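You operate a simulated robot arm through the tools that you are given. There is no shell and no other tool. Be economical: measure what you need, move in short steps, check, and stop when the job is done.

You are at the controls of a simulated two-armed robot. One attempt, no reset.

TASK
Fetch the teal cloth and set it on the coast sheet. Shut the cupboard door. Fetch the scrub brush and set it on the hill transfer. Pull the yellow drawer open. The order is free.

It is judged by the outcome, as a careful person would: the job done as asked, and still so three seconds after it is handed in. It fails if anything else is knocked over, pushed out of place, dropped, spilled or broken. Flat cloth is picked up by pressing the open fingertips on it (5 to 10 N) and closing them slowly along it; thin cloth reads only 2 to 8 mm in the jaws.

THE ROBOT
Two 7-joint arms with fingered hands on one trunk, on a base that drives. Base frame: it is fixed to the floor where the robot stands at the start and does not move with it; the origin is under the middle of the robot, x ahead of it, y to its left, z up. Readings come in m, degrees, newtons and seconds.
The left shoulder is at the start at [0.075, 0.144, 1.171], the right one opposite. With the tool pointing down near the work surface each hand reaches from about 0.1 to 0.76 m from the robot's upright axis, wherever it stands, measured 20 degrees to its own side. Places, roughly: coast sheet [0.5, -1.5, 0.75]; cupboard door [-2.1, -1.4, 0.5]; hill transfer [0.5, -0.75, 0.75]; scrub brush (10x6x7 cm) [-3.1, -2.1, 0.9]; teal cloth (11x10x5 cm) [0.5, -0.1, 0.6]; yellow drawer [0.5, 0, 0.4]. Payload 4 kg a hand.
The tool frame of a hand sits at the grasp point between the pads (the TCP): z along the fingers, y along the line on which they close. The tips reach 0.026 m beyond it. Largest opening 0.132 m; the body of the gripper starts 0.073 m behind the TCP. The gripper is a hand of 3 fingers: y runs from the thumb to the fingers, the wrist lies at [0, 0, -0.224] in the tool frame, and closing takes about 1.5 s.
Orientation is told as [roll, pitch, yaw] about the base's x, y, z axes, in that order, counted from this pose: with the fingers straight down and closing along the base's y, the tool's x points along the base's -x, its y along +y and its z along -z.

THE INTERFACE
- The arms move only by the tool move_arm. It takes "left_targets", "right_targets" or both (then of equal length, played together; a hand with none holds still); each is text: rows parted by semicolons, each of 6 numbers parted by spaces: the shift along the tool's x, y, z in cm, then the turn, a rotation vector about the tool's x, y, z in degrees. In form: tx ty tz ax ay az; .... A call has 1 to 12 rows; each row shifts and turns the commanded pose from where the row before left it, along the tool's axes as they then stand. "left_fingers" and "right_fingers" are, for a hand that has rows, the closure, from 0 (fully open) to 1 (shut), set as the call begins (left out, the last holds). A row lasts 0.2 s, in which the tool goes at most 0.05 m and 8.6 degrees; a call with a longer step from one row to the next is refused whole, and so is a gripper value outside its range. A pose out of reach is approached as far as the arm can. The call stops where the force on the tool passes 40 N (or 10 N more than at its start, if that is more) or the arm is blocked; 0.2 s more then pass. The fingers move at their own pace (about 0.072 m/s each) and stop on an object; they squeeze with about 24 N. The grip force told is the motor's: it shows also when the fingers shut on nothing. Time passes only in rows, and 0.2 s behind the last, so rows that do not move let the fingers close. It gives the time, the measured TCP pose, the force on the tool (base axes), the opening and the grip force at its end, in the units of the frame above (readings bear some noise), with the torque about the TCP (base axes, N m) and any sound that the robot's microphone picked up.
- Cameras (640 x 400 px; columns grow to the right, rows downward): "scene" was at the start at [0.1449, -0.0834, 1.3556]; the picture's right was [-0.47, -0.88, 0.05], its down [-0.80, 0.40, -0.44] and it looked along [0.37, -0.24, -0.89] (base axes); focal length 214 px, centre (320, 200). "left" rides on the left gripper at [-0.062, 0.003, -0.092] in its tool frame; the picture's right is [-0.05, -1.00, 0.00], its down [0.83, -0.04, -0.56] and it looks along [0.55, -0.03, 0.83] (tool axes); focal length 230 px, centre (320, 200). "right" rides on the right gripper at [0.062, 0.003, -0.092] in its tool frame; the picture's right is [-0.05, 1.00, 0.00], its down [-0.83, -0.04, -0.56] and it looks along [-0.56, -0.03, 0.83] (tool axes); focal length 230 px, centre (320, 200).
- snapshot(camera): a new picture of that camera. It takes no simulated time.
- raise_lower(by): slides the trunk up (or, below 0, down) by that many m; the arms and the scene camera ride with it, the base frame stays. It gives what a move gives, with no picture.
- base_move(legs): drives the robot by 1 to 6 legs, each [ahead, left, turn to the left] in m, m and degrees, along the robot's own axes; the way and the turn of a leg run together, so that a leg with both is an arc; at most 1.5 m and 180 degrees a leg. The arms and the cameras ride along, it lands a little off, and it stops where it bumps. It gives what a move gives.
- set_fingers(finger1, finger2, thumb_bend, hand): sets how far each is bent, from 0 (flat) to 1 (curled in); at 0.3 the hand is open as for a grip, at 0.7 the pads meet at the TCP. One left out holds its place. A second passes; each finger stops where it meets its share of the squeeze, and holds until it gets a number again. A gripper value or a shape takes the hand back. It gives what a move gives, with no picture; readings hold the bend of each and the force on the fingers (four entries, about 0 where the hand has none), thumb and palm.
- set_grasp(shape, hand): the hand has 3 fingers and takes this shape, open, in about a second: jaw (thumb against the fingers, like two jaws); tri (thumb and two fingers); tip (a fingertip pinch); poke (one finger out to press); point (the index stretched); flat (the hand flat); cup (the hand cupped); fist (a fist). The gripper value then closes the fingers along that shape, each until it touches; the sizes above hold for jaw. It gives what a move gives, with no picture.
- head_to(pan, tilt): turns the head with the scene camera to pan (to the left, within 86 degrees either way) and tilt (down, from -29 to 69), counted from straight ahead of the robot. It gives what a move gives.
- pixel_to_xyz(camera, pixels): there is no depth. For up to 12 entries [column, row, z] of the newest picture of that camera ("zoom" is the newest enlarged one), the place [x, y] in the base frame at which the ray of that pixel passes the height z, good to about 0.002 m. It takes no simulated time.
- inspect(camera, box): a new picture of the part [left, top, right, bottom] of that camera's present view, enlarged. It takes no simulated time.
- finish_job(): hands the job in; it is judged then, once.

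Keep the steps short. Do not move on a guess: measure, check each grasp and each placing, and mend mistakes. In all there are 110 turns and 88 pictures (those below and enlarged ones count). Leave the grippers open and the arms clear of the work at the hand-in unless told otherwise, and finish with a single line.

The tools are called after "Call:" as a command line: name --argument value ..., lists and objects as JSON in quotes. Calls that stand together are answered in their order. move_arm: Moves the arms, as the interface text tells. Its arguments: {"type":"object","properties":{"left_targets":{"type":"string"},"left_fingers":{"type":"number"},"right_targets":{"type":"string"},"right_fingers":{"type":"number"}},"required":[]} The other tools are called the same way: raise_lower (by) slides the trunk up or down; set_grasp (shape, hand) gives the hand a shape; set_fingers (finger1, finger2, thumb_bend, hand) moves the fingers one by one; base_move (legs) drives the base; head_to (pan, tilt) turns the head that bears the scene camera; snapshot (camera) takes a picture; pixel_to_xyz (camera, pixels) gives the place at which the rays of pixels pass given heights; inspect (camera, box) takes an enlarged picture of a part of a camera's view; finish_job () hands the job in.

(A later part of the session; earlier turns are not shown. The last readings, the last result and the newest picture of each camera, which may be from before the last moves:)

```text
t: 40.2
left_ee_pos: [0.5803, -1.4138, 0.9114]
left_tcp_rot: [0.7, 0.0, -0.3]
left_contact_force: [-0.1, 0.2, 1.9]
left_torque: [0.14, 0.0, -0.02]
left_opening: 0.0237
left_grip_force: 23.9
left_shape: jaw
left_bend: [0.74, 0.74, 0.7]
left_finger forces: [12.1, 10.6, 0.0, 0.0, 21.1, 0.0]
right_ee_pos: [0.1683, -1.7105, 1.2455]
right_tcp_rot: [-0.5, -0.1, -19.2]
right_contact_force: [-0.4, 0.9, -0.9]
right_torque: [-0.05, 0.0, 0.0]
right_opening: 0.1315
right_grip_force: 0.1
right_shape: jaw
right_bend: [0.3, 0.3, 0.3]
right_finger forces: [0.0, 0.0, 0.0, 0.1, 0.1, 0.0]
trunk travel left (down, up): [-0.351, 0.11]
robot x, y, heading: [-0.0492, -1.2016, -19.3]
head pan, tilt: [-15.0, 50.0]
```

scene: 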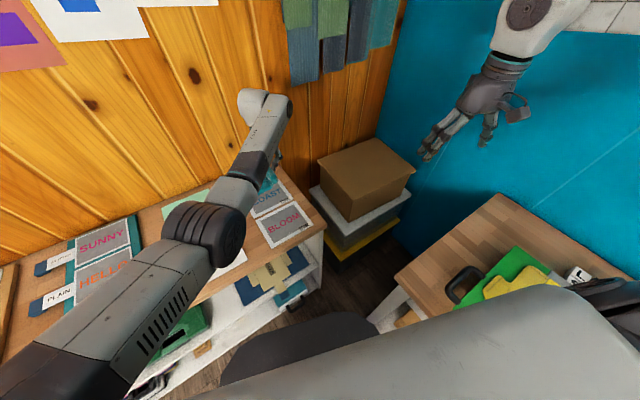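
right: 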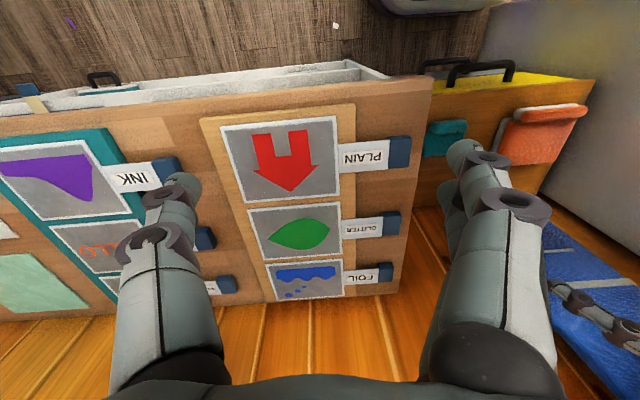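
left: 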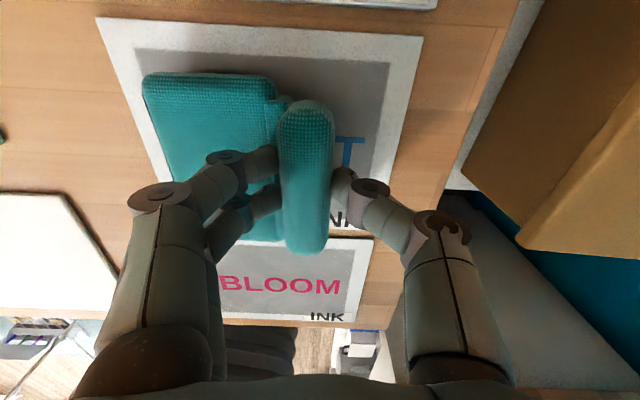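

Nearly touching. I nudge 0.6 cm ahead, lower 0.4 cm, and release partly.

Call:
move_arm --left_targets "-0.6 0 -0.3 0 0 0;0 0 0.4 0 0 0;0 0 0.3 0 0 0;0 0 0 0 0 0"

Call:
move_arm --left_targets "0 0 0 0 0 0;0 0 0 0 0 0;0 0 0 0 0 0;0 0 0 0 0 0;0 0 0 0 0 0" --left_fingers 0.5

Call:
snapshot --camera "left"

```text
t: 41.2
left_ee_pos: [0.585, -1.4227, 0.9164]
left_tcp_rot: [-0.3, -0.5, -1.2]
left_contact_force: [0.4, 0.3, -0.4]
left_torque: [-0.01, 0.0, 0.01]
left_opening: 0.0238
left_grip_force: 23.7
left_shape: jaw
left_bend: [0.74, 0.74, 0.7]
left_finger forces: [10.9, 10.6, 0.1, 0.1, 21.3, 0.0]
left hand out of reach, approached as far as the arm can: row 1, 2, 3
right_ee_pos: [0.169, -1.7096, 1.2439]
right_tcp_rot: [-0.6, -0.1, -19.1]
right_contact_force: [0.6, 0.3, -0.5]
right_torque: [-0.03, 0.01, 0.0]
right_opening: 0.132
right_grip_force: 0.0
right_shape: jaw
right_bend: [0.3, 0.3, 0.3]
right_finger forces: [0.1, 0.0, 0.1, 0.0, 0.0, 0.0]
trunk travel left (down, up): [-0.351, 0.11]
robot x, y, heading: [-0.0524, -1.2016, -19.3]
head pan, tilt: [-15.0, 50.0]
```

```text
t: 42.4
left_ee_pos: [0.586, -1.4228, 0.9166]
left_tcp_rot: [-0.3, -0.6, -1.2]
left_contact_force: [-0.1, 0.9, 1.1]
left_torque: [0.01, -0.01, -0.01]
left_opening: 0.0652
left_grip_force: 0.0
left_shape: jaw
left_bend: [0.73, 0.73, 0.7]
left_finger forces: [0.0, 0.1, 0.0, 0.0, 0.1, 0.0]
right_ee_pos: [0.169, -1.7108, 1.2454]
right_tcp_rot: [-0.6, -0.1, -19.2]
right_contact_force: [-0.3, -0.2, -0.7]
right_torque: [0.0, 0.01, 0.02]
right_opening: 0.1319
right_grip_force: 0.1
right_shape: jaw
right_bend: [0.3, 0.3, 0.3]
right_finger forces: [0.0, 0.0, 0.0, 0.0, 0.1, 0.0]
trunk travel left (down, up): [-0.351, 0.11]
robot x, y, heading: [-0.0505, -1.2031, -19.0]
head pan, tilt: [-15.0, 50.0]
```

```text
60 pictures are left
```

left: 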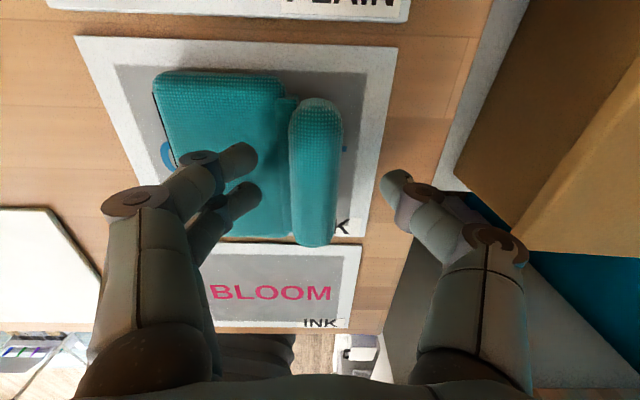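

The cloth lies on COAST. I lift the hand and check.

Call:
move_arm --left_targets "0 0 -3 0 0 0;0 0 -4 0 0 0;0 0 -4 0 0 0;0 0 -4 0 0 0;0 0 0 0 0 0"

Call:
snapshot --camera "left"

```text
t: 43.6
left_ee_pos: [0.6104, -1.4086, 1.0557]
left_tcp_rot: [0.7, 0.4, -0.2]
left_contact_force: [1.2, 0.5, -0.2]
left_torque: [-0.02, 0.0, -0.01]
left_opening: 0.0658
left_grip_force: 0.1
left_shape: jaw
left_bend: [0.73, 0.73, 0.7]
left_finger forces: [0.0, 0.1, 0.0, 0.1, 0.0, 0.0]
left hand out of reach, approached as far as the arm can: row 2, 3, 4
right_ee_pos: [0.1699, -1.7098, 1.2451]
right_tcp_rot: [-0.6, -0.1, -19.2]
right_contact_force: [0.0, -0.9, -0.4]
right_torque: [-0.01, -0.01, 0.0]
right_opening: 0.132
right_grip_force: 0.0
right_shape: jaw
right_bend: [0.3, 0.3, 0.3]
right_finger forces: [0.0, 0.1, 0.0, 0.1, 0.0, 0.0]
trunk travel left (down, up): [-0.351, 0.11]
robot x, y, heading: [-0.0543, -1.2011, -19.1]
head pan, tilt: [-15.0, 50.0]
```

```text
59 pictures are left
```

left: 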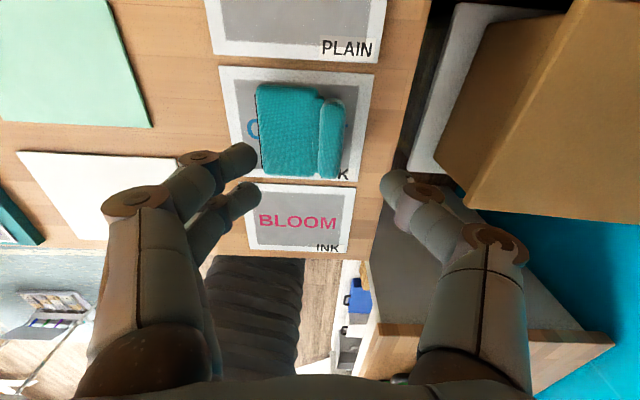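

The cloth sits wholly on COAST. Now I back off 0.45 m and look toward the right rear to plan the way to the cupboard.

Call:
base_move --legs '[[-0.45, 0.1, 0]]'

Call:
head_to --pan -86 --tilt 20

Call:
snapshot --camera "scene"

```text
t: 46.3
left_ee_pos: [0.2321, -1.1675, 1.0555]
left_tcp_rot: [0.8, 0.4, 0.1]
left_contact_force: [0.2, 0.2, 0.2]
left_torque: [-0.01, 0.01, -0.03]
left_opening: 0.0658
left_grip_force: 0.1
left_shape: jaw
left_bend: [0.73, 0.73, 0.7]
left_finger forces: [0.0, 0.1, 0.1, 0.0, 0.0, 0.0]
right_ee_pos: [-0.2078, -1.4718, 1.2456]
right_tcp_rot: [-0.6, -0.1, -18.8]
right_contact_force: [-0.1, -0.3, 0.0]
right_torque: [-0.01, 0.02, 0.01]
right_opening: 0.1321
right_grip_force: 0.1
right_shape: jaw
right_bend: [0.3, 0.3, 0.3]
right_finger forces: [0.0, 0.1, 0.1, 0.0, 0.0, 0.1]
trunk travel left (down, up): [-0.351, 0.11]
robot x, y, heading: [-0.4323, -0.9651, -18.7]
head pan, tilt: [-15.0, 50.0]
```

```text
t: 47.7
left_ee_pos: [0.2324, -1.1675, 1.0563]
left_tcp_rot: [0.7, 0.3, 0.1]
left_contact_force: [-0.4, -0.3, 0.0]
left_torque: [0.01, -0.03, -0.02]
left_opening: 0.0656
left_grip_force: 0.0
left_shape: jaw
left_bend: [0.73, 0.73, 0.7]
left_finger forces: [0.0, 0.0, 0.0, 0.0, 0.0, 0.0]
right_ee_pos: [-0.2084, -1.4709, 1.246]
right_tcp_rot: [-0.6, 0.0, -18.8]
right_contact_force: [-0.1, 0.1, -0.2]
right_torque: [-0.02, -0.03, 0.08]
right_opening: 0.1317
right_grip_force: 0.0
right_shape: jaw
right_bend: [0.3, 0.3, 0.3]
right_finger forces: [0.0, 0.0, 0.1, 0.0, 0.0, 0.1]
trunk travel left (down, up): [-0.351, 0.11]
robot x, y, heading: [-0.4317, -0.9639, -18.7]
head pan, tilt: [-85.9, 20.0]
```

```text
58 pictures are left
```

scene: 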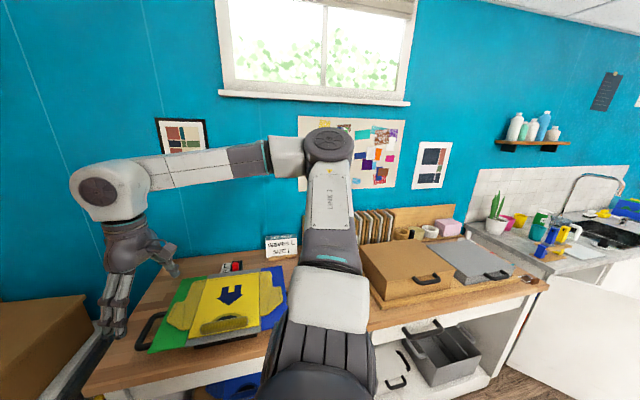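

I drive back toward the room's middle, then turn right to face the sink side.

Call:
base_move --legs '[[-0.6, 0.35, 0], [0, 0, -90]]'

Call:
head_to --pan -25 --tilt 30

Call:
snapshot --camera "scene"

```text
t: 55.4
left_ee_pos: [-1.0929, -1.0989, 1.056]
left_tcp_rot: [0.7, 0.2, -89.6]
left_contact_force: [-0.5, -0.2, 0.1]
left_torque: [-0.01, 0.0, 0.03]
left_opening: 0.0656
left_grip_force: 0.2
left_shape: jaw
left_bend: [0.73, 0.73, 0.7]
left_finger forces: [0.0, 0.0, 0.1, 0.0, 0.1, 0.0]
right_ee_pos: [-1.3993, -0.66, 1.2463]
right_tcp_rot: [-0.6, -0.1, -108.7]
right_contact_force: [-0.7, -0.2, 0.7]
right_torque: [0.0, -0.03, 0.0]
right_opening: 0.132
right_grip_force: 0.2
right_shape: jaw
right_bend: [0.3, 0.3, 0.3]
right_finger forces: [0.0, 0.1, 0.0, 0.0, 0.0, 0.1]
trunk travel left (down, up): [-0.351, 0.11]
robot x, y, heading: [-0.8924, -0.4361, -108.7]
head pan, tilt: [-85.9, 20.0]
```

```text
t: 56.7
left_ee_pos: [-1.0936, -1.0988, 1.0566]
left_tcp_rot: [0.8, 0.3, -89.8]
left_contact_force: [0.8, 0.4, 0.3]
left_torque: [-0.02, -0.04, -0.02]
left_opening: 0.0654
left_grip_force: 0.1
left_shape: jaw
left_bend: [0.73, 0.73, 0.7]
left_finger forces: [0.1, 0.1, 0.0, 0.1, 0.0, 0.0]
right_ee_pos: [-1.4007, -0.659, 1.2447]
right_tcp_rot: [-0.6, -0.1, -108.6]
right_contact_force: [-0.7, 0.0, 0.1]
right_torque: [-0.03, 0.02, 0.01]
right_opening: 0.132
right_grip_force: 0.0
right_shape: jaw
right_bend: [0.3, 0.3, 0.3]
right_finger forces: [0.0, 0.0, 0.0, 0.1, 0.0, 0.1]
trunk travel left (down, up): [-0.351, 0.11]
robot x, y, heading: [-0.8943, -0.4357, -108.9]
head pan, tilt: [-25.0, 30.0]
```

```text
57 pictures are left
```

scene: 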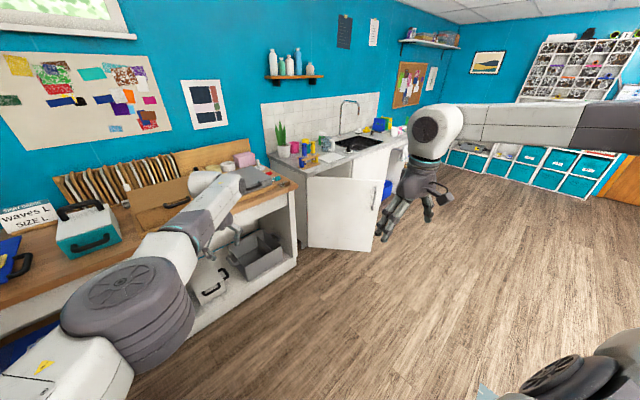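

I see the open white cupboard door (305–380, 175–250) under the sink counter. I enlarge that area.

Call:
inspect --camera "scene" --box '[260, 90, 460, 260]'

Call:
pixel_to_xyz --camera "scene" --pixels '[[308, 246, 0.0], [372, 251, 0.0], [297, 250, 0.0], [374, 195, 0.5], [385, 178, 0.7], [305, 178, 0.7]]'

```text
2.35 times, centred on (360, 175) of scene
```

zoom: 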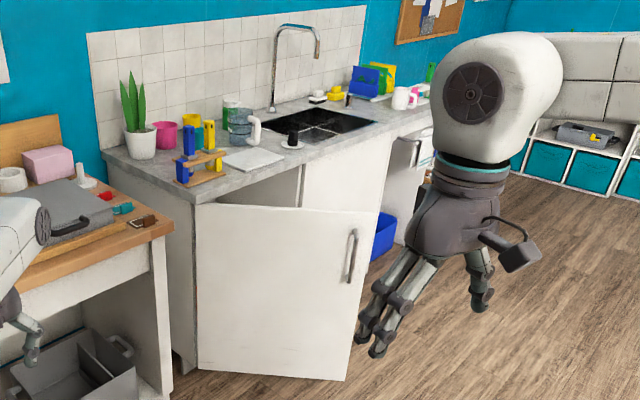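

```text
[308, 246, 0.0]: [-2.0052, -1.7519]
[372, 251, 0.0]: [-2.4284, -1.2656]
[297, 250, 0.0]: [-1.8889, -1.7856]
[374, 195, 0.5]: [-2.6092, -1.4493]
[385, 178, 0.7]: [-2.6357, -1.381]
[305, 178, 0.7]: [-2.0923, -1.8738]
```

The door is open about 50°, hinged near (−2.0,−1.75), free edge near (−2.4,−1.3). I drive in front of it at a distance, facing −y.

Call:
base_move --legs '[[0.5, -1.26, 0], [0, 0, 19]]'

Call:
head_to --pan 0 --tilt 40

Call:
snapshot --camera "scene"

```text
t: 64.5
left_ee_pos: [-2.2419, -1.1805, 1.0553]
left_tcp_rot: [0.7, 0.3, -71.7]
left_contact_force: [0.4, 0.0, 0.4]
left_torque: [-0.01, 0.0, 0.0]
left_opening: 0.0655
left_grip_force: 0.0
left_shape: jaw
left_bend: [0.73, 0.73, 0.7]
left_finger forces: [0.0, 0.1, 0.0, 0.0, 0.1, 0.0]
right_ee_pos: [-2.6677, -0.8574, 1.2436]
right_tcp_rot: [-0.6, -0.2, -90.6]
right_contact_force: [0.1, -0.7, -1.2]
right_torque: [0.04, 0.0, -0.01]
right_opening: 0.132
right_grip_force: 0.0
right_shape: jaw
right_bend: [0.3, 0.3, 0.3]
right_finger forces: [0.1, 0.0, 0.0, 0.1, 0.0, 0.1]
trunk travel left (down, up): [-0.351, 0.11]
robot x, y, heading: [-2.254, -0.4879, -90.5]
head pan, tilt: [-25.0, 30.0]
```

```text
t: 65.4
left_ee_pos: [-2.2411, -1.1812, 1.0563]
left_tcp_rot: [0.7, 0.2, -71.8]
left_contact_force: [0.4, 0.0, -0.7]
left_torque: [-0.02, 0.01, 0.0]
left_opening: 0.0657
left_grip_force: 0.0
left_shape: jaw
left_bend: [0.73, 0.73, 0.7]
left_finger forces: [0.1, 0.0, 0.0, 0.1, 0.1, 0.0]
right_ee_pos: [-2.6673, -0.8578, 1.2447]
right_tcp_rot: [-0.6, 0.0, -90.6]
right_contact_force: [0.2, -0.4, 0.8]
right_torque: [0.0, 0.04, 0.01]
right_opening: 0.132
right_grip_force: 0.0
right_shape: jaw
right_bend: [0.3, 0.3, 0.3]
right_finger forces: [0.0, 0.1, 0.0, 0.0, 0.1, 0.1]
trunk travel left (down, up): [-0.351, 0.11]
robot x, y, heading: [-2.2582, -0.4862, -90.6]
head pan, tilt: [0.0, 40.0]
```

```text
55 pictures are left
```

scene: 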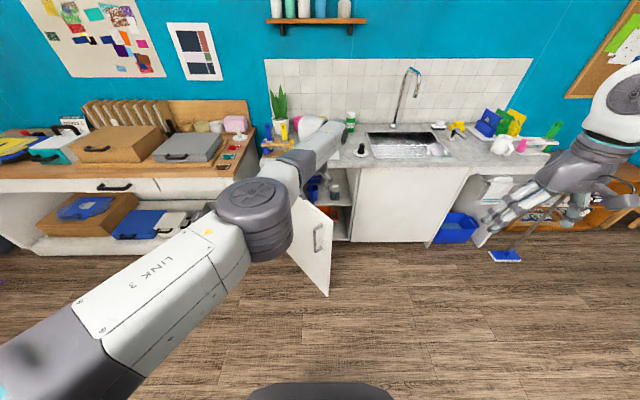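

Call:
pixel_to_xyz --camera "scene" --pixels '[[328, 295, 0.05], [288, 250, 0.05], [352, 241, 0.05], [332, 218, 0.75], [350, 150, 0.9], [455, 165, 0.9], [460, 127, 0.93], [525, 150, 0.93], [552, 130, 0.93]]'

Call:
inspect --camera "scene" --box '[260, 80, 420, 310]'

Call:
inspect --camera "scene" --box '[400, 80, 600, 220]'

```text
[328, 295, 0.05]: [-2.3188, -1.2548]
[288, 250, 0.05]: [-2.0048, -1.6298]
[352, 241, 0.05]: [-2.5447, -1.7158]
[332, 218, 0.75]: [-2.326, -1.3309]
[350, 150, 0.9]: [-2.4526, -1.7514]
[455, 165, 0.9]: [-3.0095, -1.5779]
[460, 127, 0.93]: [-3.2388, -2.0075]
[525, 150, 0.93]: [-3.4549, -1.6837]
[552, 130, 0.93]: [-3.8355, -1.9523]
```

```text
1.74 times, centred on (340, 195) of scene
```

zoom: 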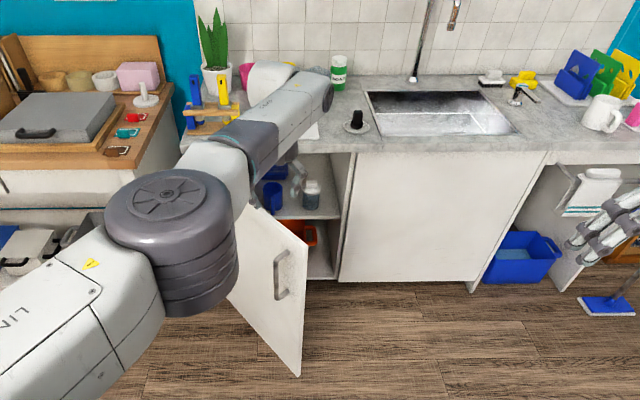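

```text
2.86 times, centred on (500, 150) of scene
```

zoom: 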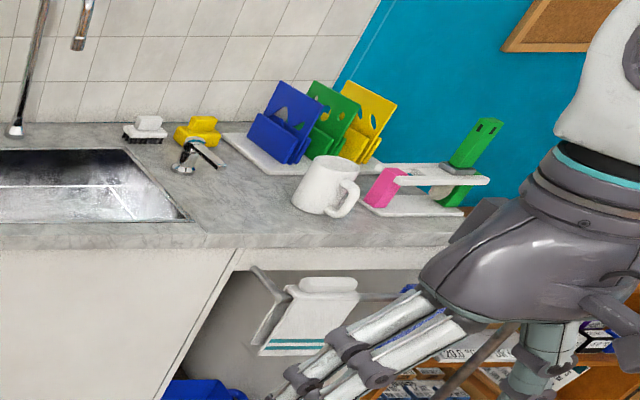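

The scrub brush is the white block with black bristles at about (451,125) right of the sink. Door first: hinge (−2.0,−1.66), free edge (−2.32,−1.26). I lower the trunk 0.2, then shift the left hand to the door's outer side, closed and tilted forward.

Call:
raise_lower --by -0.2

Call:
move_arm --left_targets "-1.9 3.6 0 0 0 0;-1.9 3.6 0 0 0 0;-1.9 3.6 0 0 0 0;0 0 0 0 -7.5 0;0 0 0 0 -7.5 0;0 0 0 0 -7.5 0;0 0 0 0 -7.5 0;0 0 0 0 -7.5 0;0 0 0 0 -7.5 0;0 0 0 0 0 0" --left_fingers 1

Call:
snapshot --camera "scene"

```text
t: 67.6
left_ee_pos: [-2.241, -1.18, 0.7071]
left_tcp_rot: [4.6, 11.7, -71.5]
left_contact_force: [0.2, -0.2, 0.5]
left_torque: [-0.03, -0.01, -0.01]
left_opening: 0.0655
left_grip_force: 0.1
left_shape: jaw
left_bend: [0.73, 0.73, 0.7]
left_finger forces: [0.0, 0.0, 0.0, 0.0, 0.1, 0.1]
right_ee_pos: [-2.6664, -0.857, 1.0455]
right_tcp_rot: [-0.6, -0.2, -90.7]
right_contact_force: [-0.3, 0.6, 0.2]
right_torque: [-0.05, 0.03, 0.0]
right_opening: 0.1319
right_grip_force: 0.0
right_shape: jaw
right_bend: [0.3, 0.3, 0.3]
right_finger forces: [0.0, 0.0, 0.0, 0.1, 0.0, 0.1]
trunk travel left (down, up): [-0.151, 0.31]
robot x, y, heading: [-2.2549, -0.4879, -90.8]
head pan, tilt: [0.0, 40.0]
```

```text
t: 68.8
left_ee_pos: [-2.2437, -1.2224, 0.6993]
left_tcp_rot: [3.6, -1.0, -73.7]
left_contact_force: [-10.3, 10.7, 11.4]
left_torque: [-1.01, -0.5, -0.51]
left_opening: 0.0
left_grip_force: 24.0
left_shape: jaw
left_bend: [0.63, 0.63, 0.66]
left_finger forces: [0.0, 0.0, 0.0, 0.1, 2.2, 15.7]
left hand out of reach, approached as far as the arm can: row 1, 2, 3, 4, 5, 6
right_ee_pos: [-2.6688, -0.855, 1.0455]
right_tcp_rot: [-0.6, -0.2, -90.8]
right_contact_force: [1.0, -0.8, 0.0]
right_torque: [0.01, 0.03, 0.01]
right_opening: 0.1318
right_grip_force: 0.0
right_shape: jaw
right_bend: [0.3, 0.3, 0.3]
right_finger forces: [0.0, 0.0, 0.0, 0.0, 0.0, 0.0]
trunk travel left (down, up): [-0.151, 0.31]
robot x, y, heading: [-2.255, -0.4846, -90.8]
head pan, tilt: [0.0, 40.0]
stopped in row 6 (left hand): the force on the tool passed its limit (the readings are from after the stop); the commanded pose is now the measured one
```

```text
52 pictures are left
```

scene: 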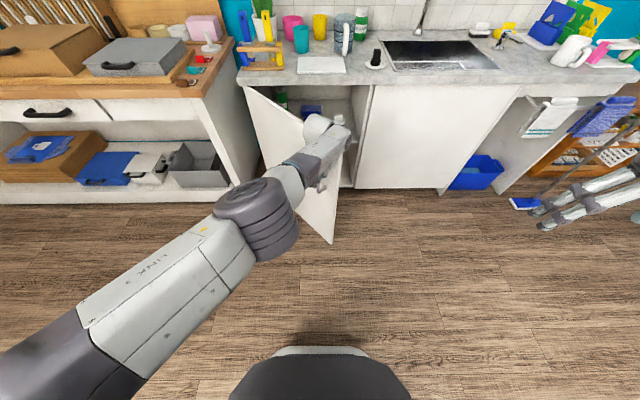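

Something is touched. I look closely.

Call:
inspect --camera "scene" --box '[230, 80, 390, 250]'

Call:
snapshot --camera "left"

```text
2.35 times, centred on (310, 165) of scene
```

zoom: 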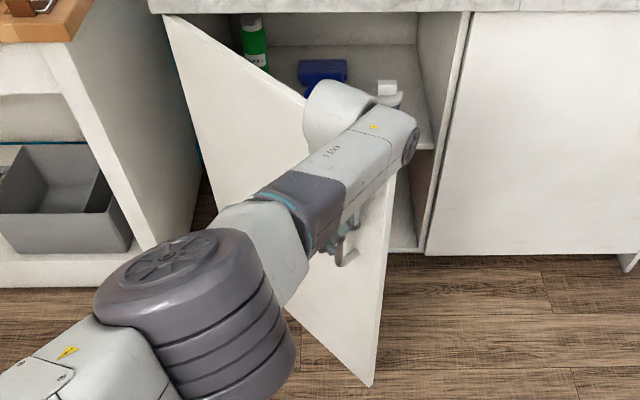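

```text
50 pictures are left
```

left: 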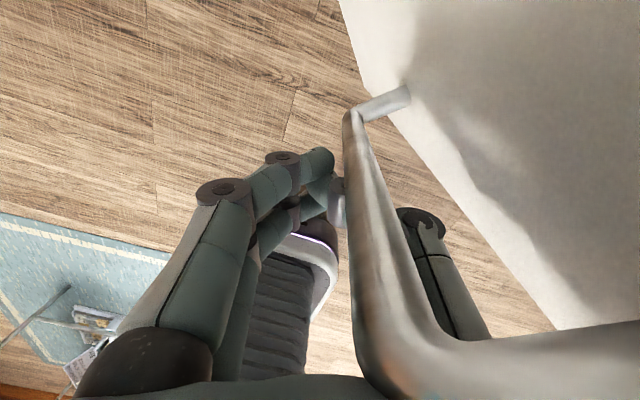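

The handle bar slipped between the thumb and fingers. I open partly and lift straight up to free it.

Call:
move_arm --left_targets "0 0 0 0 0 0;0 0 0 0 0 0;0 0 0 0 0 0;0 0 0 0 0 0" --left_fingers 0.5

Call:
move_arm --left_targets "0 0 -2 0 0 0;0 0 -3 0 0 0;0 0 -3 0 0 0;0 0 -3 0 0 0;0 0 -3 0 0 0;0 0 -2 0 0 0;0 0 0 0 0 0"

Call:
snapshot --camera "left"

```text
t: 69.8
left_ee_pos: [-2.2426, -1.2214, 0.6995]
left_tcp_rot: [3.9, -1.1, -73.3]
left_contact_force: [-14.2, 17.2, 8.2]
left_torque: [-1.62, -0.92, -0.73]
left_opening: 0.0655
left_grip_force: 0.1
left_shape: jaw
left_bend: [0.73, 0.73, 0.7]
left_finger forces: [0.0, 0.0, 0.0, 0.0, 0.0, 23.3]
right_ee_pos: [-2.6695, -0.8533, 1.0457]
right_tcp_rot: [-0.5, -0.3, -90.9]
right_contact_force: [0.2, -0.1, -0.2]
right_torque: [0.0, 0.02, -0.01]
right_opening: 0.1319
right_grip_force: 0.0
right_shape: jaw
right_bend: [0.3, 0.3, 0.3]
right_finger forces: [0.0, 0.0, 0.0, 0.0, 0.1, 0.0]
trunk travel left (down, up): [-0.151, 0.31]
robot x, y, heading: [-2.2542, -0.4871, -90.7]
head pan, tilt: [0.0, 40.0]
```

```text
t: 70.3
left_ee_pos: [-2.238, -1.2257, 0.7131]
left_tcp_rot: [3.6, 0.0, -73.6]
left_contact_force: [-5.8, 6.3, -1.1]
left_torque: [-0.51, -0.41, -0.33]
left_opening: 0.0665
left_grip_force: 0.0
left_shape: jaw
left_bend: [0.73, 0.73, 0.7]
left_finger forces: [0.1, 0.0, 0.1, 0.1, 9.1, 0.0]
left hand out of reach, approached as far as the arm can: row 1, 2
right_ee_pos: [-2.6686, -0.8553, 1.0448]
right_tcp_rot: [-0.6, -0.2, -90.9]
right_contact_force: [-0.2, -0.1, -0.8]
right_torque: [0.01, 0.05, 0.02]
right_opening: 0.1318
right_grip_force: 0.0
right_shape: jaw
right_bend: [0.3, 0.3, 0.3]
right_finger forces: [0.1, 0.0, 0.0, 0.0, 0.0, 0.1]
trunk travel left (down, up): [-0.151, 0.31]
robot x, y, heading: [-2.2542, -0.4847, -90.9]
head pan, tilt: [0.0, 40.0]
stopped in row 2 (left hand): the force on the tool passed its limit (the readings are from after the stop); the commanded pose is now the measured one
```

```text
49 pictures are left
```

left: 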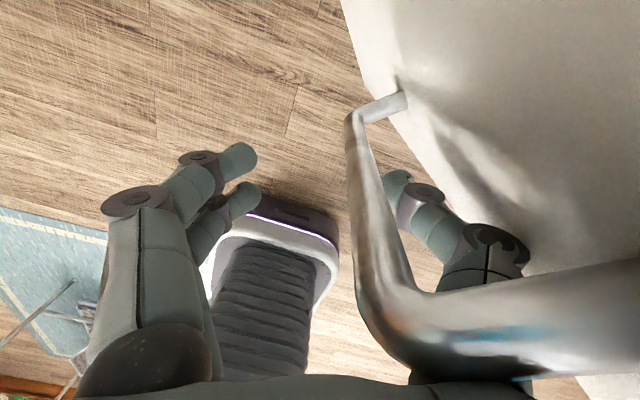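

The bar and its top arm lie on the camera side of the thumb, so pulling the hand back toward the robot (tool +x) should free it. I try 4 cm in small steps.

Call:
move_arm --left_targets "1 0 0 0 0 0;1 0 0 0 0 0;1 0 0 0 0 0;1 0 0 0 0 0;0 0 0 0 0 0"

Call:
snapshot --camera "left"

```text
t: 71.5
left_ee_pos: [-2.237, -1.226, 0.7126]
left_tcp_rot: [3.7, -0.1, -73.3]
left_contact_force: [-11.2, 12.9, -3.2]
left_torque: [-0.84, -0.88, -0.56]
left_opening: 0.066
left_grip_force: 0.1
left_shape: jaw
left_bend: [0.73, 0.73, 0.7]
left_finger forces: [0.0, 0.0, 0.1, 0.0, 15.8, 0.1]
left hand out of reach, approached as far as the arm can: row 1, 2, 3, 4
right_ee_pos: [-2.6693, -0.8548, 1.0444]
right_tcp_rot: [-0.5, -0.3, -90.9]
right_contact_force: [0.4, 0.9, 0.4]
right_torque: [-0.01, -0.01, 0.01]
right_opening: 0.1318
right_grip_force: 0.1
right_shape: jaw
right_bend: [0.3, 0.3, 0.3]
right_finger forces: [0.0, 0.0, 0.0, 0.1, 0.0, 0.0]
trunk travel left (down, up): [-0.151, 0.31]
robot x, y, heading: [-2.2538, -0.4877, -90.9]
head pan, tilt: [0.0, 40.0]
```

```text
48 pictures are left
```

left: 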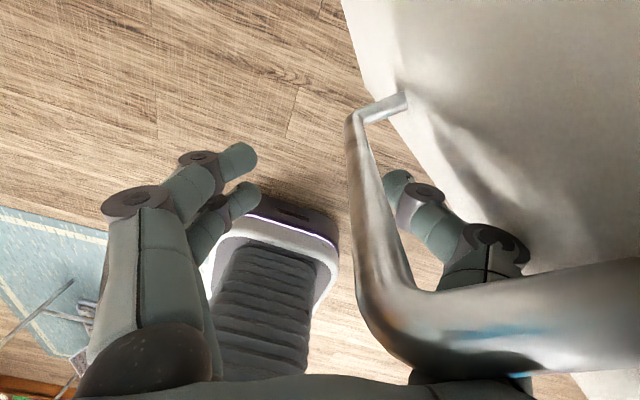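

The arm is at its reach limit and doesn't obey; I back the base 5 cm, which moves the hand the same way.

Call:
base_move --legs '[[-0.06, 0, 0]]'

Call:
snapshot --camera "left"

```text
t: 72.5
left_ee_pos: [-2.2333, -1.1683, 0.714]
left_tcp_rot: [3.7, -0.1, -73.2]
left_contact_force: [0.2, 0.4, -0.2]
left_torque: [0.0, 0.0, -0.03]
left_opening: 0.0661
left_grip_force: 0.1
left_shape: jaw
left_bend: [0.73, 0.73, 0.7]
left_finger forces: [0.1, 0.1, 0.1, 0.1, 0.0, 0.1]
right_ee_pos: [-2.667, -0.7967, 1.0445]
right_tcp_rot: [-0.6, 0.0, -90.8]
right_contact_force: [0.0, 0.5, 0.6]
right_torque: [-0.03, -0.03, -0.01]
right_opening: 0.132
right_grip_force: 0.1
right_shape: jaw
right_bend: [0.3, 0.3, 0.3]
right_finger forces: [0.0, 0.1, 0.0, 0.0, 0.0, 0.0]
trunk travel left (down, up): [-0.151, 0.31]
robot x, y, heading: [-2.2525, -0.4273, -90.7]
head pan, tilt: [0.0, 40.0]
```

```text
47 pictures are left
```

left: 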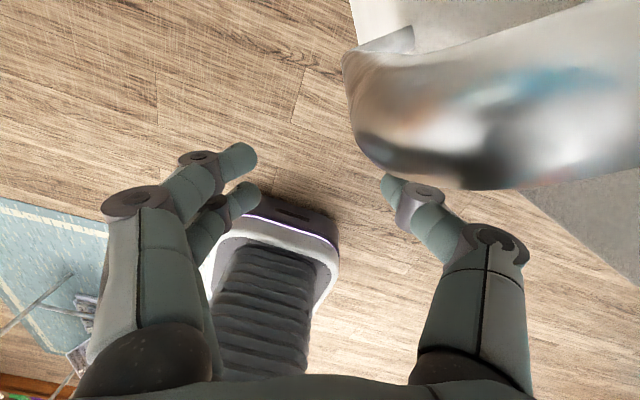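

Free. I pull the hand back and to the left, then tilt the fingers forward.

Call:
move_arm --left_targets "3 2 0 0 0 0;3 2 0 0 0 0;3 2 0 0 0 0;3 2 0 0 0 0;0 0 0 0 -7.5 0;0 0 0 0 -7.5 0;0 0 0 0 -7.5 0;0 0 0 0 -7.5 0;0 0 0 0 -7.5 0;0 0 0 0 -7.5 0;0 0 0 0 0 0" --left_fingers 1

Call:
snapshot --camera "scene"

```text
t: 74.9
left_ee_pos: [-2.2216, -1.2622, 0.6587]
left_tcp_rot: [5.1, -45.0, -77.0]
left_contact_force: [0.4, -0.5, -0.4]
left_torque: [-0.01, -0.01, 0.01]
left_opening: 0.0002
left_grip_force: 23.8
left_shape: jaw
left_bend: [0.63, 0.63, 0.66]
left_finger forces: [0.0, 0.0, 0.0, 0.0, 0.0, 0.0]
left hand out of reach, approached as far as the arm can: row 1, 2, 3, 4, 5, 6, 7, 8, 9, 10
right_ee_pos: [-2.6673, -0.7966, 1.0452]
right_tcp_rot: [-0.5, 0.0, -90.8]
right_contact_force: [-0.4, -0.1, 0.0]
right_torque: [-0.02, 0.02, 0.0]
right_opening: 0.132
right_grip_force: 0.1
right_shape: jaw
right_bend: [0.3, 0.3, 0.3]
right_finger forces: [0.0, 0.1, 0.0, 0.0, 0.0, 0.0]
trunk travel left (down, up): [-0.151, 0.31]
robot x, y, heading: [-2.2527, -0.4269, -91.0]
head pan, tilt: [0.0, 40.0]
```

```text
46 pictures are left
```

scene: 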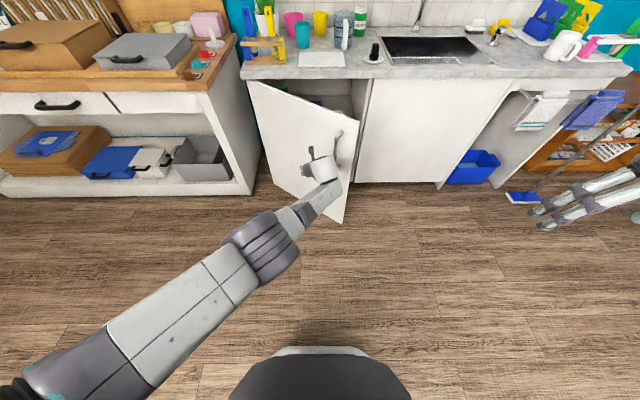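

The hand is tilted 45° forward beside the handle. I sidestep 7 cm left so it misses the handle, and drive ahead 0.22 m to push the door face.

Call:
base_move --legs '[[0, 0.07, 0], [0.22, 0, 0]]'

Call:
snapshot --camera "scene"

```text
t: 77.2
left_ee_pos: [-2.1559, -1.484, 0.6594]
left_tcp_rot: [5.4, -44.9, -77.0]
left_contact_force: [0.7, 0.4, -0.1]
left_torque: [0.0, 0.04, 0.0]
left_opening: 0.0
left_grip_force: 23.4
left_shape: jaw
left_bend: [0.64, 0.64, 0.67]
left_finger forces: [0.1, 0.0, 0.0, 0.0, 0.1, 0.0]
right_ee_pos: [-2.6002, -1.0205, 1.0454]
right_tcp_rot: [-0.6, -0.1, -90.9]
right_contact_force: [-0.7, 0.3, 0.1]
right_torque: [-0.01, 0.0, 0.0]
right_opening: 0.132
right_grip_force: 0.2
right_shape: jaw
right_bend: [0.3, 0.3, 0.3]
right_finger forces: [0.0, 0.0, 0.0, 0.0, 0.0, 0.0]
trunk travel left (down, up): [-0.151, 0.31]
robot x, y, heading: [-2.1876, -0.6466, -90.9]
head pan, tilt: [0.0, 40.0]
```

```text
45 pictures are left
```

scene: 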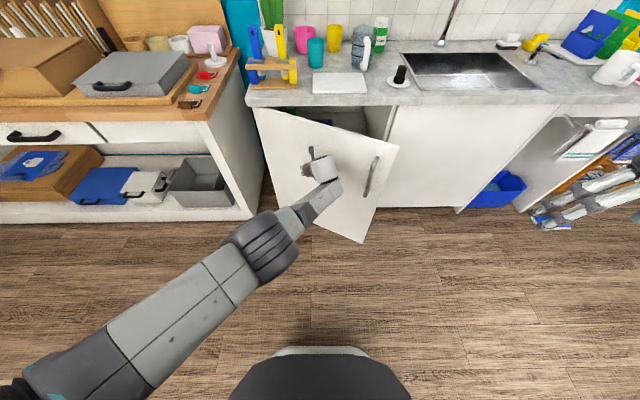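

The door is closing (handle now at (372,175), clear of the hand). I go ahead another 0.12 m.

Call:
base_move --legs '[[0.12, 0, 0]]'

Call:
snapshot --camera "scene"

```text
t: 78.4
left_ee_pos: [-2.1562, -1.602, 0.6572]
left_tcp_rot: [5.2, -44.9, -77.0]
left_contact_force: [-0.4, -0.8, -0.1]
left_torque: [-0.04, 0.01, 0.03]
left_opening: 0.0
left_grip_force: 24.4
left_shape: jaw
left_bend: [0.65, 0.64, 0.67]
left_finger forces: [0.0, 0.0, 0.1, 0.1, 0.1, 0.0]
right_ee_pos: [-2.6037, -1.1372, 1.0452]
right_tcp_rot: [-0.6, -0.1, -90.8]
right_contact_force: [0.4, -0.5, -0.6]
right_torque: [0.02, 0.02, 0.04]
right_opening: 0.1318
right_grip_force: 0.2
right_shape: jaw
right_bend: [0.3, 0.3, 0.3]
right_finger forces: [0.0, 0.0, 0.0, 0.1, 0.1, 0.1]
trunk travel left (down, up): [-0.151, 0.31]
robot x, y, heading: [-2.1853, -0.766, -90.9]
head pan, tilt: [0.0, 40.0]
```

```text
44 pictures are left
```

scene: 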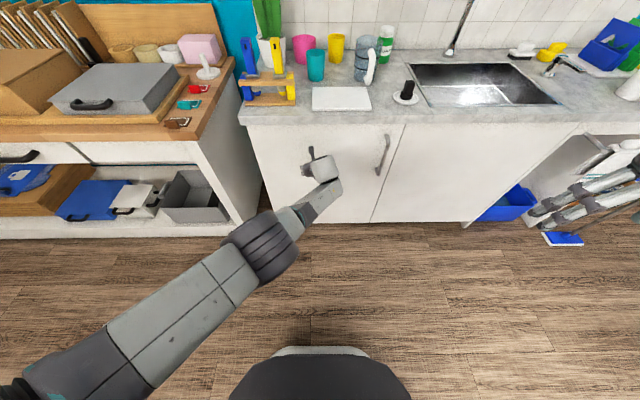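

The door looks shut or nearly so. I enlarge the gap.

Call:
inspect --camera "scene" --box '[300, 90, 480, 240]'

Call:
base_move --legs '[[0.02, 0, 0]]'

Call:
inspect --camera "scene" --box '[300, 90, 480, 240]'

```text
2.67 times, centred on (390, 165) of scene
```

zoom: 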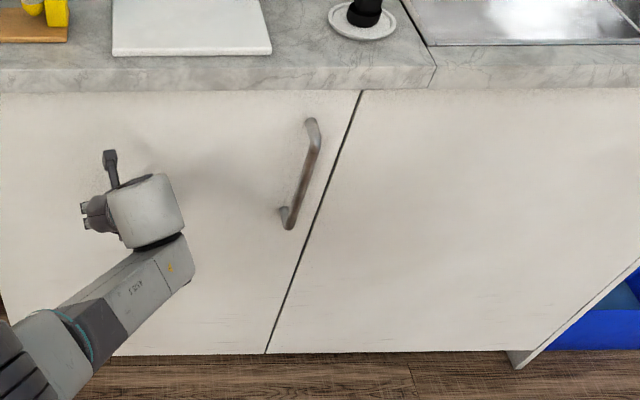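

```text
t: 79.2
left_ee_pos: [-2.1593, -1.6218, 0.6603]
left_tcp_rot: [5.2, -44.9, -76.8]
left_contact_force: [-1.1, 0.8, 0.4]
left_torque: [0.01, -0.03, -0.03]
left_opening: 0.0001
left_grip_force: 24.4
left_shape: jaw
left_bend: [0.65, 0.64, 0.67]
left_finger forces: [0.1, 0.0, 0.0, 0.0, 0.0, 0.0]
right_ee_pos: [-2.6022, -1.1549, 1.0459]
right_tcp_rot: [-0.6, -0.2, -90.8]
right_contact_force: [-0.3, -0.9, -0.6]
right_torque: [-0.02, -0.02, 0.01]
right_opening: 0.1316
right_grip_force: 0.0
right_shape: jaw
right_bend: [0.3, 0.3, 0.3]
right_finger forces: [0.1, 0.0, 0.0, 0.1, 0.1, 0.1]
trunk travel left (down, up): [-0.151, 0.31]
robot x, y, heading: [-2.1893, -0.7871, -90.7]
head pan, tilt: [0.0, 40.0]
```

```text
2.67 times, centred on (390, 165) of scene
```

zoom: 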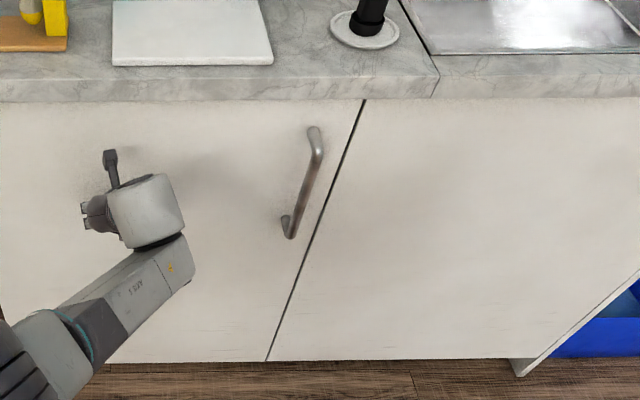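

The door is shut flush. I back off 0.3 m, raise the trunk 0.2, then bring the left hand back to vertical and in.

Call:
base_move --legs '[[-0.3, 0, 0]]'

Call:
raise_lower --by 0.2

Call:
move_arm --left_targets "0 0 -3 0 7.5 0;0 0 -3 0 7.5 0;0 0 -3 0 7.5 0;0 0 -3 0 7.5 0;0 0 -3 0 7.5 0;0 0 -3 0 7.5 0;2 0 -3 0 0 0;3 0 -2 0 0 0;3 0 -2 0 0 0;3 0 -2 0 0 0;0 0 0 0 0 0" --left_fingers 0

Call:
snapshot --camera "scene"

```text
t: 81.2
left_ee_pos: [-2.1528, -1.3237, 0.6591]
left_tcp_rot: [5.2, -44.9, -77.1]
left_contact_force: [0.3, -1.0, 0.6]
left_torque: [-0.01, 0.01, -0.01]
left_opening: 0.0001
left_grip_force: 23.8
left_shape: jaw
left_bend: [0.65, 0.64, 0.67]
left_finger forces: [0.1, 0.0, 0.0, 0.0, 0.0, 0.0]
right_ee_pos: [-2.5981, -0.8588, 1.0453]
right_tcp_rot: [-0.6, -0.3, -91.0]
right_contact_force: [0.1, -0.3, -0.1]
right_torque: [0.01, -0.02, -0.02]
right_opening: 0.1318
right_grip_force: 0.2
right_shape: jaw
right_bend: [0.3, 0.3, 0.3]
right_finger forces: [0.1, 0.0, 0.1, 0.0, 0.0, 0.0]
trunk travel left (down, up): [-0.151, 0.31]
robot x, y, heading: [-2.1865, -0.4918, -91.1]
head pan, tilt: [0.0, 40.0]
```

```text
t: 83.4
left_ee_pos: [-2.1534, -1.3334, 1.0413]
left_tcp_rot: [0.0, -56.7, -72.8]
left_contact_force: [0.6, 0.0, 0.4]
left_torque: [-0.01, -0.01, 0.0]
left_opening: 0.0
left_grip_force: 24.3
left_shape: jaw
left_bend: [0.65, 0.64, 0.67]
left_finger forces: [0.1, 0.2, 0.0, 0.0, 0.0, 0.0]
right_ee_pos: [-2.5994, -0.8596, 1.2444]
right_tcp_rot: [-0.6, -0.2, -90.9]
right_contact_force: [-0.1, -1.0, 0.0]
right_torque: [-0.01, 0.01, 0.01]
right_opening: 0.1321
right_grip_force: 0.0
right_shape: jaw
right_bend: [0.3, 0.3, 0.3]
right_finger forces: [0.1, 0.0, 0.1, 0.1, 0.0, 0.1]
trunk travel left (down, up): [-0.351, 0.11]
robot x, y, heading: [-2.1839, -0.4903, -91.1]
head pan, tilt: [0.0, 40.0]
```

```text
t: 85.8
left_ee_pos: [-2.1645, -1.2185, 1.2331]
left_tcp_rot: [0.0, -11.5, -73.0]
left_contact_force: [0.8, -0.4, -0.5]
left_torque: [-0.01, 0.01, 0.01]
left_opening: 0.132
left_grip_force: 0.0
left_shape: jaw
left_bend: [0.3, 0.3, 0.3]
left_finger forces: [0.1, 0.1, 0.1, 0.1, 0.1, 0.1]
left hand out of reach, approached as far as the arm can: row 1, 2, 5, 6, 7, 8, 9, 10
right_ee_pos: [-2.5989, -0.8599, 1.2453]
right_tcp_rot: [-0.6, -0.2, -91.0]
right_contact_force: [0.0, 0.2, 0.0]
right_torque: [0.01, -0.03, 0.0]
right_opening: 0.132
right_grip_force: 0.0
right_shape: jaw
right_bend: [0.3, 0.3, 0.3]
right_finger forces: [0.0, 0.0, 0.1, 0.0, 0.0, 0.0]
trunk travel left (down, up): [-0.351, 0.11]
robot x, y, heading: [-2.1838, -0.4931, -91.0]
head pan, tilt: [0.0, 40.0]
```

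```text
41 pictures are left
```

scene: 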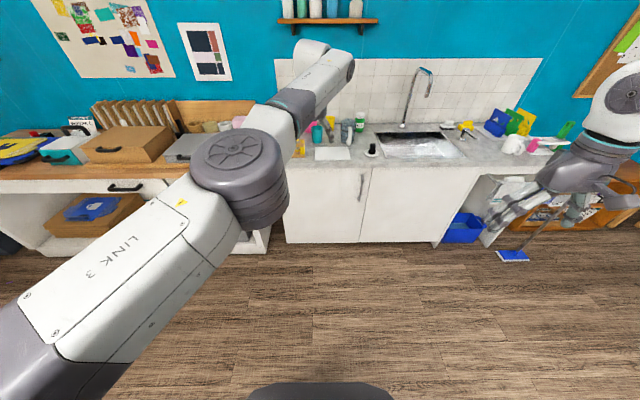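

The door stays shut. I drive right about 0.9 m to face the brush and look.

Call:
base_move --legs '[[0.1, -0.9, 0]]'

Call:
snapshot --camera "scene"

```text
t: 90.6
left_ee_pos: [-3.0715, -1.3109, 1.2317]
left_tcp_rot: [0.0, -11.5, -72.3]
left_contact_force: [-0.4, 0.1, -0.2]
left_torque: [0.0, 0.0, 0.0]
left_opening: 0.1317
left_grip_force: 0.1
left_shape: jaw
left_bend: [0.3, 0.3, 0.3]
left_finger forces: [0.0, 0.1, 0.0, 0.1, 0.0, 0.1]
right_ee_pos: [-3.5113, -0.9553, 1.2466]
right_tcp_rot: [-0.6, -0.1, -90.4]
right_contact_force: [-0.3, 0.1, 0.0]
right_torque: [-0.02, 0.0, 0.02]
right_opening: 0.1319
right_grip_force: 0.1
right_shape: jaw
right_bend: [0.3, 0.3, 0.3]
right_finger forces: [0.0, 0.1, 0.0, 0.1, 0.1, 0.1]
trunk travel left (down, up): [-0.351, 0.11]
robot x, y, heading: [-3.1031, -0.583, -90.2]
head pan, tilt: [0.0, 40.0]
```

```text
40 pictures are left
```

scene: 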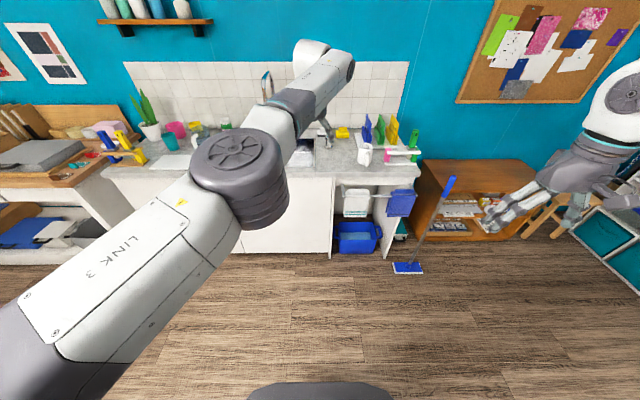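

Call:
snapshot --camera "left"

Call:
pixel_to_xyz --camera "scene" --pixels '[[393, 273, 0.0], [423, 273, 0.0], [332, 258, 0.0], [380, 260, 0.0], [340, 255, 0.0], [320, 385, 0.1], [320, 385, 0.3], [400, 180, 0.9], [240, 252, 0.0], [300, 178, 0.9]]'

```text
39 pictures are left
```

left: 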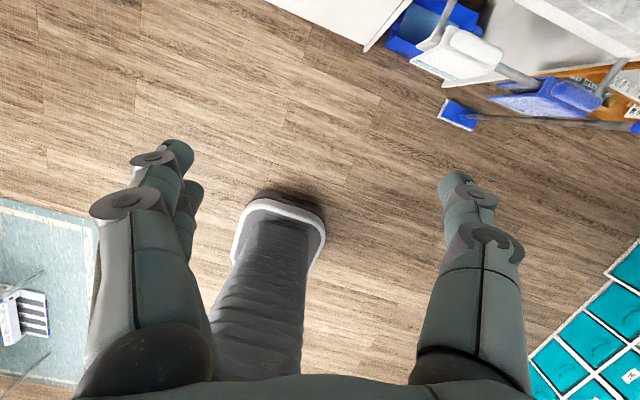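

```text
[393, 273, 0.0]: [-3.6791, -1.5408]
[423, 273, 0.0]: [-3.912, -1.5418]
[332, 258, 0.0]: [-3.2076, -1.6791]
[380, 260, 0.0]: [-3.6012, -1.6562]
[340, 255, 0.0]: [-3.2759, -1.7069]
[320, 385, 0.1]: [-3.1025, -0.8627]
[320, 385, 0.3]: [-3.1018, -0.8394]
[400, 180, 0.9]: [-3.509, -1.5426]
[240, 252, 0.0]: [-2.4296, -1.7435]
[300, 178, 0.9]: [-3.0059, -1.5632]
```

The brush is hidden behind the left arm. I swing the left hand ~25 cm to the robot's left and look again.

Call:
move_arm --left_targets "2 4 -1 0 2 0;2 4 -1 0 2 0;2 4 -1 0 2 0;2 4 -1 0 2 0;2 4 -1 0 2 0;2 4 -1 0 2 0;2 4 -1 0 0 0;0 0 0 0 0 0"

Call:
snapshot --camera "scene"

```text
t: 92.4
left_ee_pos: [-3.0044, -1.291, 1.2775]
left_tcp_rot: [-0.5, -3.8, -72.7]
left_contact_force: [-0.2, -0.3, 0.1]
left_torque: [-0.01, 0.05, -0.02]
left_opening: 0.1319
left_grip_force: 0.1
left_shape: jaw
left_bend: [0.3, 0.3, 0.3]
left_finger forces: [0.1, 0.1, 0.0, 0.0, 0.0, 0.1]
left hand out of reach, approached as far as the arm can: row 1, 2, 3, 4, 5, 6, 7
right_ee_pos: [-3.5127, -0.9546, 1.2459]
right_tcp_rot: [-0.6, -0.2, -90.4]
right_contact_force: [-0.2, 0.5, 0.8]
right_torque: [-0.05, -0.01, -0.04]
right_opening: 0.1321
right_grip_force: 0.0
right_shape: jaw
right_bend: [0.3, 0.3, 0.3]
right_finger forces: [0.0, 0.1, 0.0, 0.0, 0.1, 0.0]
trunk travel left (down, up): [-0.351, 0.11]
robot x, y, heading: [-3.1015, -0.5819, -90.5]
head pan, tilt: [0.0, 40.0]
```

```text
38 pictures are left
```

scene: 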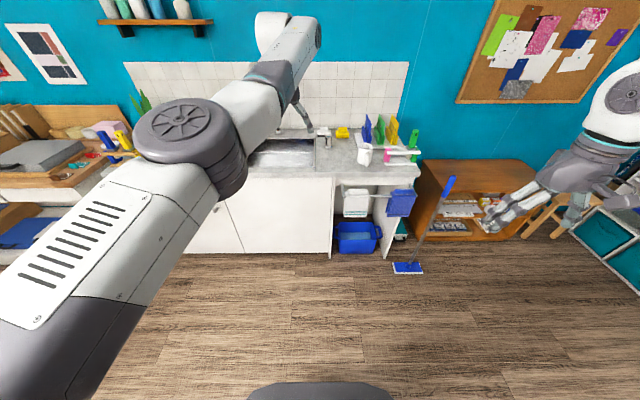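

The commanded pose likely lies beyond reach, so I keep pulling back.

Call:
move_arm --left_targets "4 2 0 0 0 0;4 2 0 0 0 0;4 2 0 0 0 0;4 2 0 0 0 0;4 2 0 0 0 0;4 2 0 0 0 0;0 0 0 0 0 0"

Call:
snapshot --camera "scene"

```text
t: 94.0
left_ee_pos: [-3.0048, -1.2913, 1.2775]
left_tcp_rot: [-0.6, -3.7, -72.8]
left_contact_force: [-0.3, -0.7, 0.0]
left_torque: [0.01, 0.03, -0.03]
left_opening: 0.1322
left_grip_force: 0.1
left_shape: jaw
left_bend: [0.3, 0.3, 0.3]
left_finger forces: [0.0, 0.1, 0.0, 0.0, 0.0, 0.1]
left hand out of reach, approached as far as the arm can: row 1, 2, 3, 4, 5, 6
right_ee_pos: [-3.5117, -0.9545, 1.2454]
right_tcp_rot: [-0.7, -0.1, -90.4]
right_contact_force: [-0.4, -0.6, 0.4]
right_torque: [-0.02, -0.04, 0.01]
right_opening: 0.1319
right_grip_force: 0.0
right_shape: jaw
right_bend: [0.3, 0.3, 0.3]
right_finger forces: [0.0, 0.1, 0.0, 0.0, 0.0, 0.0]
trunk travel left (down, up): [-0.351, 0.11]
robot x, y, heading: [-3.0983, -0.5819, -90.6]
head pan, tilt: [0.0, 40.0]
```

```text
37 pictures are left
```

scene: 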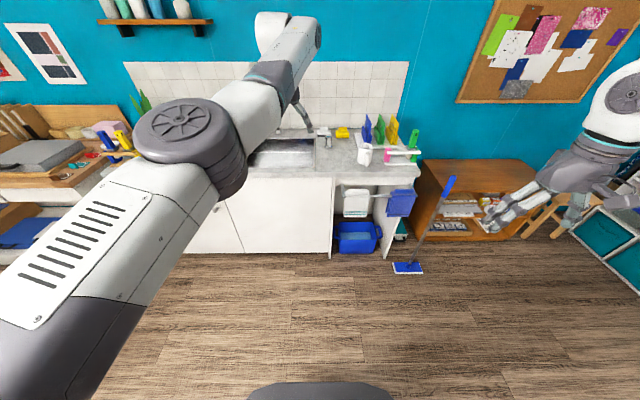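

Still stuck. I try a different direction: down 12 cm.

Call:
move_arm --left_targets "0 0 3 0 0 0;0 0 3 0 0 0;0 0 3 0 0 0;0 0 3 0 0 0;0 0 0 0 0 0"

```text
t: 95.2
left_ee_pos: [-3.0043, -1.299, 1.154]
left_tcp_rot: [-0.7, -2.5, -72.6]
left_contact_force: [0.0, -0.1, -0.5]
left_torque: [0.01, 0.01, 0.02]
left_opening: 0.1321
left_grip_force: 0.2
left_shape: jaw
left_bend: [0.3, 0.3, 0.3]
left_finger forces: [0.1, 0.0, 0.1, 0.1, 0.0, 0.0]
right_ee_pos: [-3.511, -0.9563, 1.2458]
right_tcp_rot: [-0.8, -0.1, -90.4]
right_contact_force: [0.1, 1.0, -1.1]
right_torque: [-0.01, 0.01, -0.02]
right_opening: 0.1319
right_grip_force: 0.1
right_shape: jaw
right_bend: [0.3, 0.3, 0.3]
right_finger forces: [0.0, 0.0, 0.0, 0.0, 0.0, 0.0]
trunk travel left (down, up): [-0.351, 0.11]
robot x, y, heading: [-3.1024, -0.5838, -90.4]
head pan, tilt: [0.0, 40.0]
```

It obeys downward. At this height I try pulling back and left again.

Call:
move_arm --left_targets "3 2 0 0 0 0;3 2 0 0 0 0;3 2 0 0 0 0;3 2 0 0 0 0;0 0 0 0 0 0"

Call:
snapshot --camera "scene"

```text
t: 96.4
left_ee_pos: [-2.9595, -1.2437, 1.1078]
left_tcp_rot: [-0.5, -2.8, -72.4]
left_contact_force: [0.7, 0.2, 0.1]
left_torque: [-0.02, 0.0, 0.03]
left_opening: 0.1325
left_grip_force: 0.0
left_shape: jaw
left_bend: [0.3, 0.3, 0.3]
left_finger forces: [0.1, 0.1, 0.0, 0.0, 0.0, 0.1]
left hand out of reach, approached as far as the arm can: row 2, 3, 4
right_ee_pos: [-3.5113, -0.9551, 1.2453]
right_tcp_rot: [-0.6, -0.1, -90.4]
right_contact_force: [0.7, 0.3, -0.1]
right_torque: [-0.02, 0.02, 0.03]
right_opening: 0.1319
right_grip_force: 0.1
right_shape: jaw
right_bend: [0.3, 0.3, 0.3]
right_finger forces: [0.0, 0.0, 0.1, 0.1, 0.1, 0.0]
trunk travel left (down, up): [-0.351, 0.11]
robot x, y, heading: [-3.0984, -0.5815, -90.4]
head pan, tilt: [0.0, 40.0]
```

```text
36 pictures are left
```

scene: 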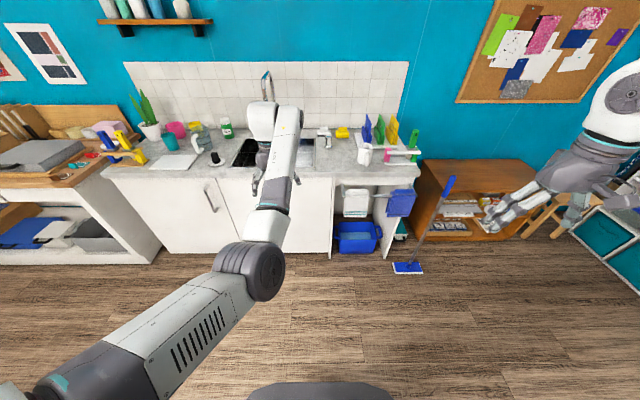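

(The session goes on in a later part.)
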